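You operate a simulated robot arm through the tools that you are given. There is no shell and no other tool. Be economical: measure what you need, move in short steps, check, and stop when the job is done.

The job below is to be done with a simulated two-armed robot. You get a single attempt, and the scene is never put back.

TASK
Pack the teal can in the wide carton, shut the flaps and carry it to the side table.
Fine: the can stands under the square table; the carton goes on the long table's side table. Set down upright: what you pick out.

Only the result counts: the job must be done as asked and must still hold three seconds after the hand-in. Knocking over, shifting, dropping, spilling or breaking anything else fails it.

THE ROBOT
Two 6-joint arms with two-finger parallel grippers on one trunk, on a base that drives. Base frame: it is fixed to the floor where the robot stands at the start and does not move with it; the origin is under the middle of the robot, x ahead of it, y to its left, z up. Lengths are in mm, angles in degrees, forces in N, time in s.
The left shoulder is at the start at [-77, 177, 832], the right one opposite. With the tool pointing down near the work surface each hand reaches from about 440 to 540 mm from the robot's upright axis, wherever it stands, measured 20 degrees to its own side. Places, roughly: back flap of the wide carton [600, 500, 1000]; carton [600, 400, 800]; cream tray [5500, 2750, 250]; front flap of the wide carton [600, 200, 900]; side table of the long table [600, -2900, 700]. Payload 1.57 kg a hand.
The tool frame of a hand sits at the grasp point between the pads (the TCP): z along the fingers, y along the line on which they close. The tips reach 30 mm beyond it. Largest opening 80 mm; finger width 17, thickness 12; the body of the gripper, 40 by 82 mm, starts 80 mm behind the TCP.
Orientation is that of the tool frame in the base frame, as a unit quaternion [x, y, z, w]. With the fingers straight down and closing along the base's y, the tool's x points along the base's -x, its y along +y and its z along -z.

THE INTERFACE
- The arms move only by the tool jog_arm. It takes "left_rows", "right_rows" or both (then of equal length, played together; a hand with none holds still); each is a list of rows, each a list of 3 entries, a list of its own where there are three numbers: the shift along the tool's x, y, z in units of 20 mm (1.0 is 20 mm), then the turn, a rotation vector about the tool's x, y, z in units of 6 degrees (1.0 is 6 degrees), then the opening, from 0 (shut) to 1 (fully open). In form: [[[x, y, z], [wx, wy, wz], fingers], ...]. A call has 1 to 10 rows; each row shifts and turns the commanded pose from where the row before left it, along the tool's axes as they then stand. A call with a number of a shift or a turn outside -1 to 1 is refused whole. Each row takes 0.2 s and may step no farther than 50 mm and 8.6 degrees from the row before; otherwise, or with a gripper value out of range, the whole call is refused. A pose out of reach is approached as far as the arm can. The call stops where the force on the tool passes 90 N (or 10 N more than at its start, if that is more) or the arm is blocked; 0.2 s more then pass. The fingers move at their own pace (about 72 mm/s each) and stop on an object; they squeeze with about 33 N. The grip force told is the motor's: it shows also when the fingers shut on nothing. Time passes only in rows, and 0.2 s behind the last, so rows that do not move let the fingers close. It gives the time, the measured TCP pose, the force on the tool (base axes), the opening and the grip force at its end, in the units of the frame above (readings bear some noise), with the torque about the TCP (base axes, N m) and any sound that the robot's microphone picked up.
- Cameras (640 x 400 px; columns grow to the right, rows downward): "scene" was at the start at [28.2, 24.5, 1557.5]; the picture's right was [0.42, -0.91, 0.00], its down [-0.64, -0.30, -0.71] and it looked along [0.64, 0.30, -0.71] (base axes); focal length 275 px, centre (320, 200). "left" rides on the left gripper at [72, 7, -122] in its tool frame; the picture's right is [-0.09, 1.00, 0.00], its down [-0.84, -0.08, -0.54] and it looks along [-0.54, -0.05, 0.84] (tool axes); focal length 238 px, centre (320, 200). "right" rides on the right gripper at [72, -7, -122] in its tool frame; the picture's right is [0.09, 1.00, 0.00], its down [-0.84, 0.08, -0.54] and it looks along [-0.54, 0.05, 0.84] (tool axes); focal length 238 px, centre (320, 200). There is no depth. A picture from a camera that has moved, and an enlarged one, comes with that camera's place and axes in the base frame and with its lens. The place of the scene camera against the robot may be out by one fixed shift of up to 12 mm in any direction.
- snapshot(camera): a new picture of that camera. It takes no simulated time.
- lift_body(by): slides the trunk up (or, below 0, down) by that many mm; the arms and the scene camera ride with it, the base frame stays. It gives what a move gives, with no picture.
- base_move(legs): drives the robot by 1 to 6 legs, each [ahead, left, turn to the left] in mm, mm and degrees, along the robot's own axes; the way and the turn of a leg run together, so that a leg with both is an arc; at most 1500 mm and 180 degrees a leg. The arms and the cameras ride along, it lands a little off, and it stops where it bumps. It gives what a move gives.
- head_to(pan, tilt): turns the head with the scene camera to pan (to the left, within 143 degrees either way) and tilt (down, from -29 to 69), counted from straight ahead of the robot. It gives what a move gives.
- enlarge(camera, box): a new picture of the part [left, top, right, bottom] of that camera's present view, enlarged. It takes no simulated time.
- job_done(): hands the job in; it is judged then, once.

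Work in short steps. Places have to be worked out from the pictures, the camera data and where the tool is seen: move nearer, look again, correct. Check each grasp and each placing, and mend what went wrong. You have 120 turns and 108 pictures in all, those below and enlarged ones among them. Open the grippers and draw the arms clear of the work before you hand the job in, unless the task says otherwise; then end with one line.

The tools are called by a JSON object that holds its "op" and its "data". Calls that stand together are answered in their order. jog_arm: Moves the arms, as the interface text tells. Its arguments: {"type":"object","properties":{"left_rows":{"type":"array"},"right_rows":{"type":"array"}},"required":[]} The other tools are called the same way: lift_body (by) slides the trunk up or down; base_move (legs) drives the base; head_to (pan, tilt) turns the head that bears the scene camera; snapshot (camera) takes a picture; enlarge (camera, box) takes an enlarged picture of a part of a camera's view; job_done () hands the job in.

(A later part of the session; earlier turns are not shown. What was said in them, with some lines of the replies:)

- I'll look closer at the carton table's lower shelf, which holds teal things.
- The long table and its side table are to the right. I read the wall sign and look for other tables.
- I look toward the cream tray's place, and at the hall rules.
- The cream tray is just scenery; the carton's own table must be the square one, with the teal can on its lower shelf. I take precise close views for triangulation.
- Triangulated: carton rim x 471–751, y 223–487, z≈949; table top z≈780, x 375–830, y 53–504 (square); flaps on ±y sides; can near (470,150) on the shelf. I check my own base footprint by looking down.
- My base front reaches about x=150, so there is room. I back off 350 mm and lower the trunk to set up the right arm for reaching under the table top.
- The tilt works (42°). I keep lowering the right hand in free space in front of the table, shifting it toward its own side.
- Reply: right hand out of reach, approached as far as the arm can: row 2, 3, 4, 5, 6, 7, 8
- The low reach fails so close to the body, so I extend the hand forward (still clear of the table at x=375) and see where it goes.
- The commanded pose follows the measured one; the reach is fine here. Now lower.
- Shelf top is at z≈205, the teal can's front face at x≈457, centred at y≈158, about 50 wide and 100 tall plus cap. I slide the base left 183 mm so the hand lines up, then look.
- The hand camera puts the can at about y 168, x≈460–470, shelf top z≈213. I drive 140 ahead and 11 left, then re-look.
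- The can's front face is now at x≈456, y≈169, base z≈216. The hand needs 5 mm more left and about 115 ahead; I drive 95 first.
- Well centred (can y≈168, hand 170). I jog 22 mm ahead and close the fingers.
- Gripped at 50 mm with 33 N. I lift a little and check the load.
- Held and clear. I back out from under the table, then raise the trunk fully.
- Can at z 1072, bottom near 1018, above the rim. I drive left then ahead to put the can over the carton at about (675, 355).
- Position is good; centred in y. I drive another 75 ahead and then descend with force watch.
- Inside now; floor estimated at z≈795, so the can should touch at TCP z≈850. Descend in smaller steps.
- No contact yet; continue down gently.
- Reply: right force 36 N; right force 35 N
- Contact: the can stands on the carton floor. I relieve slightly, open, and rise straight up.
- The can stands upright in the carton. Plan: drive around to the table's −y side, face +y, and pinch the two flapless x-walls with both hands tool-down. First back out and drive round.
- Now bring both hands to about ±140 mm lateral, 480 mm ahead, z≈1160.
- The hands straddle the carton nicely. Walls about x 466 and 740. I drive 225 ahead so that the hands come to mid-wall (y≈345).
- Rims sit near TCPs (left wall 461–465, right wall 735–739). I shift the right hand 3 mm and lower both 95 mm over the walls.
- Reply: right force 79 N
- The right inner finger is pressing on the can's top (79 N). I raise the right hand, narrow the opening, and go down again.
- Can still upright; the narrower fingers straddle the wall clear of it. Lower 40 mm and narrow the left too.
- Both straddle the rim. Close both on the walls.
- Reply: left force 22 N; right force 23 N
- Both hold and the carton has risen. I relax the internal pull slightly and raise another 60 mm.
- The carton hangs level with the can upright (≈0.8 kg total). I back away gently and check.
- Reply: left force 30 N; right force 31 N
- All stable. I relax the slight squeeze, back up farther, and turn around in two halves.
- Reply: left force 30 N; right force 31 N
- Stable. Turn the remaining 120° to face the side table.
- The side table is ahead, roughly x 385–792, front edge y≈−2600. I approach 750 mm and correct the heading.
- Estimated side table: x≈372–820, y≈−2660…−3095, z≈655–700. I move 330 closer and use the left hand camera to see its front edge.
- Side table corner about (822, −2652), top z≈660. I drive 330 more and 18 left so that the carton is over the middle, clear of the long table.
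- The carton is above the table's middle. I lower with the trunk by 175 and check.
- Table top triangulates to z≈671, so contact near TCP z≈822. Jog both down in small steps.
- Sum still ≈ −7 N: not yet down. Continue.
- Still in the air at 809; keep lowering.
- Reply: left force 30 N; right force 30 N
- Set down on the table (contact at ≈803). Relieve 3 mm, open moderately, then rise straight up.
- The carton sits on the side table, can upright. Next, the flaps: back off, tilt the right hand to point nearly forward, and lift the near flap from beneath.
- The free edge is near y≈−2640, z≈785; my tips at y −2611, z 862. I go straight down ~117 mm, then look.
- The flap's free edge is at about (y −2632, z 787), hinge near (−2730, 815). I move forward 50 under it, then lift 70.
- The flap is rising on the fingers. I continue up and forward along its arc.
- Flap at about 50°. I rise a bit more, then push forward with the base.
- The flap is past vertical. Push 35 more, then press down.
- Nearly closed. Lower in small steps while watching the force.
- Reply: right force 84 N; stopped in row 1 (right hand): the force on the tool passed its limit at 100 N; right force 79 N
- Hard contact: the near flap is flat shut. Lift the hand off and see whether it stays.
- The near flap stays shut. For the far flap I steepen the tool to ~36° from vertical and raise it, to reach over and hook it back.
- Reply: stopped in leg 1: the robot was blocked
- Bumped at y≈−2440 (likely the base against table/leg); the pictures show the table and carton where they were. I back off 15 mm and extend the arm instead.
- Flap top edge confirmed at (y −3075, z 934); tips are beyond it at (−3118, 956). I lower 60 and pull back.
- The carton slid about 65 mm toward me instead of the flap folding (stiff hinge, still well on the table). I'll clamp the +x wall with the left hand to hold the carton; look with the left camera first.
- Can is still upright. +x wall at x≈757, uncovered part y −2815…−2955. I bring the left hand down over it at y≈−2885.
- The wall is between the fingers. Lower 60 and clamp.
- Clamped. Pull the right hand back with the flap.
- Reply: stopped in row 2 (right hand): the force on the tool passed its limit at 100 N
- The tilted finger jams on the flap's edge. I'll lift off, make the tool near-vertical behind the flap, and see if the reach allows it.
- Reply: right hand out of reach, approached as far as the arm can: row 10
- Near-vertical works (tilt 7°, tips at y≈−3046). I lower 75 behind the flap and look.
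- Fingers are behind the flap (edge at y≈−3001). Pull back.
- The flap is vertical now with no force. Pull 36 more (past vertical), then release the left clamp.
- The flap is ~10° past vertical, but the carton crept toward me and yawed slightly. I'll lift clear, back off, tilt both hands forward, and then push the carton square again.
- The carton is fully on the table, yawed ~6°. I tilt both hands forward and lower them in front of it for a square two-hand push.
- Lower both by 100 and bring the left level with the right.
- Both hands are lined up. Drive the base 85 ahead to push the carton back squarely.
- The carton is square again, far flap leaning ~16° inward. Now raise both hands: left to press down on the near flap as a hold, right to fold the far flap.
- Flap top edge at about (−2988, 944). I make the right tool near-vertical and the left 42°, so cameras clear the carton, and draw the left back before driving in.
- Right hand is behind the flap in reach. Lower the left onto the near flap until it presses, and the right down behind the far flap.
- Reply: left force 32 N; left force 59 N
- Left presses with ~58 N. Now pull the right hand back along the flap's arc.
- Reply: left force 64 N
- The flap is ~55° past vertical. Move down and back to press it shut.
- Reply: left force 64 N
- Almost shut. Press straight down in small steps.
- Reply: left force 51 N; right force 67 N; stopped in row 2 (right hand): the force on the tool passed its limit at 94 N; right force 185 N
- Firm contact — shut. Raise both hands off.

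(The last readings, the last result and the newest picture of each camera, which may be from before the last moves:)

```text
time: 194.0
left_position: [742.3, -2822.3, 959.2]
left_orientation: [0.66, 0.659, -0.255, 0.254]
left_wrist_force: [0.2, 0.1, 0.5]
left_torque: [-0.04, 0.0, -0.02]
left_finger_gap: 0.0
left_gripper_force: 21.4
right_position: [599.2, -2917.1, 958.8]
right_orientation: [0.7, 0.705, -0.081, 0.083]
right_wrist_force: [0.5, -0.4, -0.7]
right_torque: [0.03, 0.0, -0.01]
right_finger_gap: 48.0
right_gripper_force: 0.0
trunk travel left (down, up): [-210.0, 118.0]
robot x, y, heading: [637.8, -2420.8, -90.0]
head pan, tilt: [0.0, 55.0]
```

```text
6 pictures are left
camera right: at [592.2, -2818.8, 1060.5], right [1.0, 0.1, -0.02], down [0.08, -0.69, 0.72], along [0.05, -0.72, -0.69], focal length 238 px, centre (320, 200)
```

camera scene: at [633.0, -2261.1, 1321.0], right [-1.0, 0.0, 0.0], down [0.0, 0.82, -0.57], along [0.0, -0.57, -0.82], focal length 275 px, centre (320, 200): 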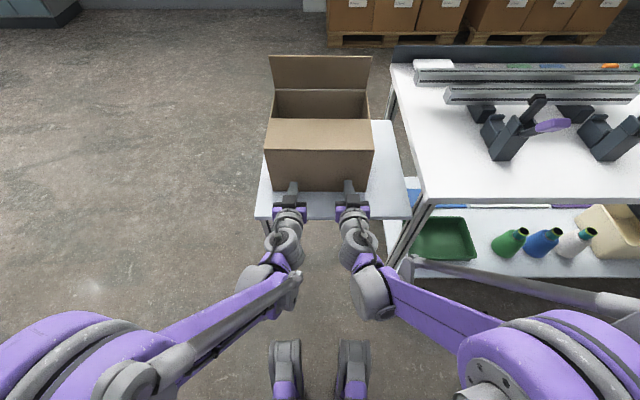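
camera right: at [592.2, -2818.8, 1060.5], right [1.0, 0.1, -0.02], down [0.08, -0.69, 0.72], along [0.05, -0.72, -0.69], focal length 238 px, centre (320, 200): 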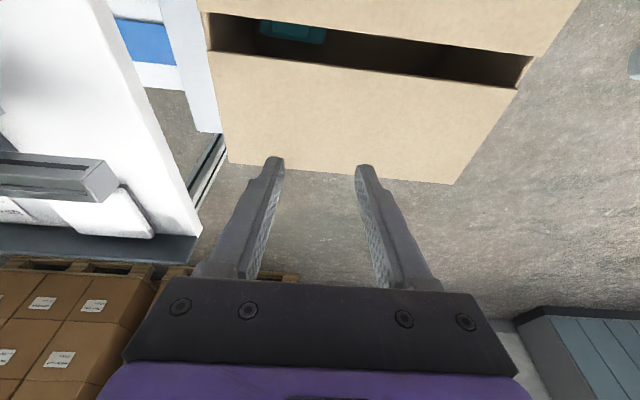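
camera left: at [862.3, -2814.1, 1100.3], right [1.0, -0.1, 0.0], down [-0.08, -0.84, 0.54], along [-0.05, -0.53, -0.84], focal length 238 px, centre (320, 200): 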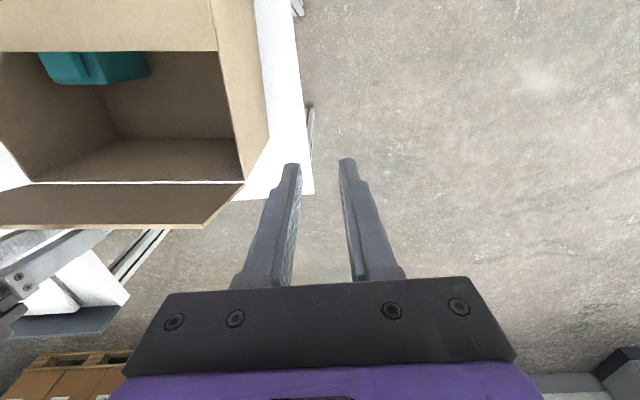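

Both flaps lie shut (small centre gap due to flap length). I back the robot away, open the grippers, and check from the scene camera.

{"op": "base_move", "data": {"legs": [[-400, 0, 0]]}}

{"op": "jog_arm", "data": {"right_rows": [[[0, 0, 0], [0, 0, 0], 1], [[0, 0, 0], [0, 0, 0], 1], [[0, 0, 0], [0, 0, 0], 1]], "left_rows": [[[0, 0.5, 0], [0, 0, 0], 1], [[0, 0.5, 0], [0, 0, 0], 1], [[0, 0.5, 0], [0, 0, 0], 1]]}}

{"op": "head_to", "data": {"pan": 0, "tilt": 45}}

{"op": "enlarge", "data": {"camera": "scene", "box": [160, 60, 560, 320]}}

```text
time: 196.5
left_position: [742.6, -2421.8, 960.1]
left_orientation: [0.66, 0.659, -0.255, 0.254]
left_wrist_force: [-0.4, -0.4, -0.5]
left_torque: [0.0, 0.01, -0.03]
left_finger_gap: 0.1
left_gripper_force: 21.2
right_position: [599.6, -2518.0, 958.3]
right_orientation: [0.7, 0.704, -0.082, 0.083]
right_wrist_force: [0.0, -0.5, -0.2]
right_torque: [0.02, -0.05, 0.0]
right_finger_gap: 48.2
right_gripper_force: 0.1
trunk travel left (down, up): [-210.0, 118.0]
robot x, y, heading: [638.3, -2021.1, -90.2]
head pan, tilt: [0.0, 55.0]
```

```text
time: 197.3
left_position: [773.1, -2420.8, 960.4]
left_orientation: [0.66, 0.659, -0.256, 0.254]
left_wrist_force: [0.4, 0.3, 0.2]
left_torque: [-0.02, 0.0, -0.01]
left_finger_gap: 79.8
left_gripper_force: 0.2
right_position: [600.8, -2517.0, 957.6]
right_orientation: [0.7, 0.704, -0.081, 0.084]
right_wrist_force: [0.6, 0.4, 0.1]
right_torque: [-0.02, 0.02, -0.01]
right_finger_gap: 80.1
right_gripper_force: 0.1
trunk travel left (down, up): [-210.0, 118.0]
robot x, y, heading: [637.9, -2020.3, -90.2]
head pan, tilt: [0.0, 55.0]
```

```text
time: 198.0
left_position: [774.0, -2422.8, 959.3]
left_orientation: [0.66, 0.659, -0.256, 0.254]
left_wrist_force: [-1.1, 0.4, -0.7]
left_torque: [0.0, 0.0, 0.01]
left_finger_gap: 79.8
left_gripper_force: 0.1
right_position: [600.0, -2516.6, 958.6]
right_orientation: [0.7, 0.705, -0.081, 0.084]
right_wrist_force: [0.3, -0.3, -0.3]
right_torque: [-0.05, 0.0, 0.0]
right_finger_gap: 79.9
right_gripper_force: 0.0
trunk travel left (down, up): [-210.0, 118.0]
robot x, y, heading: [635.3, -2016.8, -90.2]
head pan, tilt: [0.0, 45.0]
```

```text
1.54 times, centred on (360, 190) of scene
camera zoom: at [633.4, -2073.1, 1490.7], right [-1.0, 0.0, 0.0], down [0.0, 0.71, -0.71], along [0.0, -0.71, -0.71], focal length 424 px, centre (258, 215)
```

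zoom: 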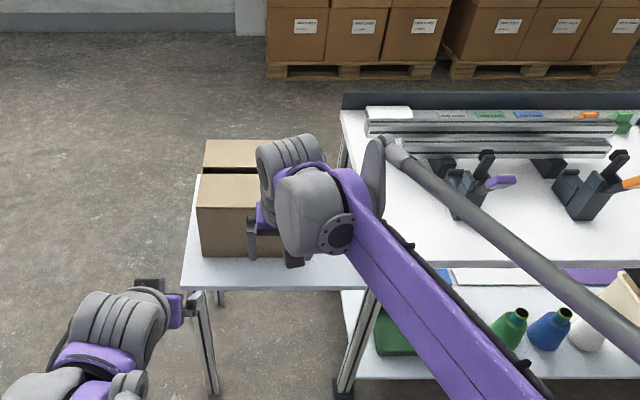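

The carton sits closed and square on the side table. I go back in above it once (hands high) to peek through the centre gap and confirm the can stands.

{"op": "base_move", "data": {"legs": [[370, 0, 0]]}}

{"op": "enlarge", "data": {"camera": "right", "box": [180, 0, 560, 220]}}

```text
time: 200.4
left_position: [773.7, -2790.4, 959.2]
left_orientation: [0.66, 0.659, -0.255, 0.255]
left_wrist_force: [-0.4, 0.0, -0.4]
left_torque: [0.0, 0.03, -0.01]
left_finger_gap: 79.9
left_gripper_force: 0.1
right_position: [598.9, -2885.3, 958.2]
right_orientation: [0.7, 0.704, -0.081, 0.084]
right_wrist_force: [-1.0, 0.5, 0.5]
right_torque: [0.02, 0.0, 0.01]
right_finger_gap: 80.2
right_gripper_force: 0.1
trunk travel left (down, up): [-210.0, 118.0]
robot x, y, heading: [636.1, -2388.0, -90.2]
head pan, tilt: [0.0, 45.0]
```

```text
1.68 times, centred on (370, 110) of right
camera zoom: at [591.5, -2786.5, 1060.1], right [1.0, 0.09, -0.02], down [0.08, -0.69, 0.72], along [0.05, -0.72, -0.69], focal length 401 px, centre (236, 352)
```

zoom: 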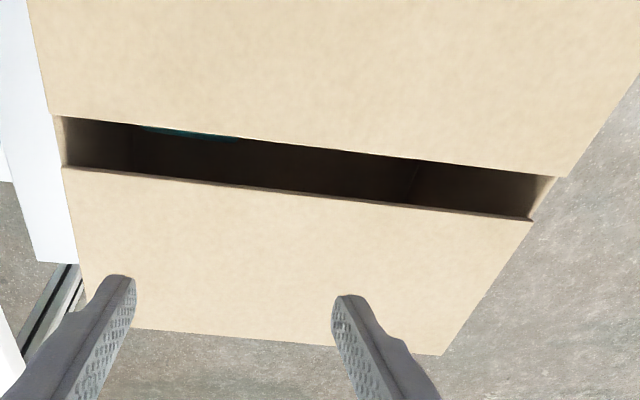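

The can's top shows under the near flap edge; I shift the right camera 60 mm forward for a steeper look through the gap.

{"op": "jog_arm", "data": {"right_rows": [[[-0.97, 0, 0.22], [0, 0, 0], 1], [[-0.97, 0, 0.22], [0, 0, 0], 1], [[-0.97, 0, 0.22], [0, 0, 0], 1]]}}

{"op": "enlarge", "data": {"camera": "right", "box": [200, 0, 420, 130]}}

```text
time: 201.2
left_position: [773.7, -2790.2, 958.7]
left_orientation: [0.66, 0.659, -0.255, 0.254]
left_wrist_force: [-0.7, -0.3, 0.2]
left_torque: [0.01, 0.03, 0.0]
left_finger_gap: 79.9
left_gripper_force: 0.1
right_position: [599.1, -2945.6, 957.9]
right_orientation: [0.7, 0.704, -0.081, 0.083]
right_wrist_force: [0.4, 0.2, 0.3]
right_torque: [-0.02, -0.01, -0.01]
right_finger_gap: 80.0
right_gripper_force: 0.1
trunk travel left (down, up): [-210.0, 118.0]
robot x, y, heading: [639.4, -2388.9, -90.0]
head pan, tilt: [0.0, 45.0]
```

```text
2.91 times, centred on (310, 65) of right
camera zoom: at [592.1, -2846.7, 1060.4], right [1.0, 0.09, -0.02], down [0.08, -0.69, 0.72], along [0.05, -0.72, -0.69], focal length 693 px, centre (349, 593)
```

zoom: 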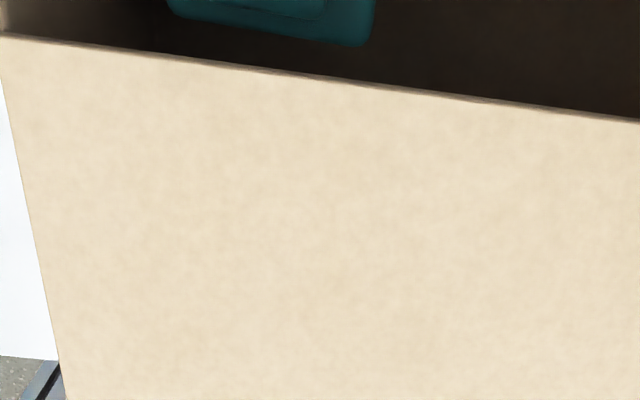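

The can's top with its inset cap faces up: it stands. I back away and do the final check before hand-in.

{"op": "base_move", "data": {"legs": [[-550, 0, 0]]}}

{"op": "snapshot", "data": {"camera": "scene"}}

```text
time: 204.3
left_position: [774.4, -2240.5, 959.3]
left_orientation: [0.659, 0.66, -0.256, 0.255]
left_wrist_force: [-0.1, 0.4, 0.3]
left_torque: [0.04, 0.0, -0.01]
left_finger_gap: 80.0
left_gripper_force: 0.1
right_position: [602.7, -2396.9, 960.2]
right_orientation: [0.699, 0.705, -0.081, 0.083]
right_wrist_force: [0.2, 0.6, 0.7]
right_torque: [-0.01, 0.0, -0.02]
right_finger_gap: 80.0
right_gripper_force: 0.1
trunk travel left (down, up): [-210.0, 118.0]
robot x, y, heading: [632.1, -1845.1, -89.8]
head pan, tilt: [0.0, 45.0]
```

```text
2 pictures are left
camera scene: at [632.6, -1892.4, 1490.8], right [-1.0, 0.0, 0.0], down [0.0, 0.71, -0.71], along [0.0, -0.71, -0.71], focal length 275 px, centre (320, 200)
```

scene: 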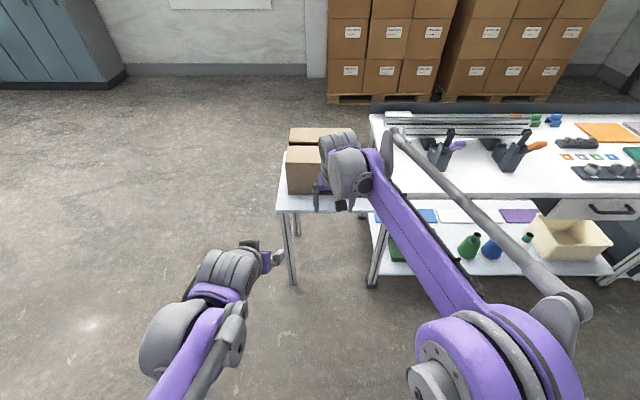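

The carton stands shut on the side table, the hands are open and clear, and nothing else is disturbed. Handing in.

{"op": "job_done", "data": {}}

```text
The job is handed in.
```

The teal can stands upright in the wide carton, both flaps are shut, and the carton is on the long table's side table. A gap of about 27 mm remains between the flaps because they are too short to meet. The base bumped something once near the side table, and pictures afterwards showed nothing had moved.
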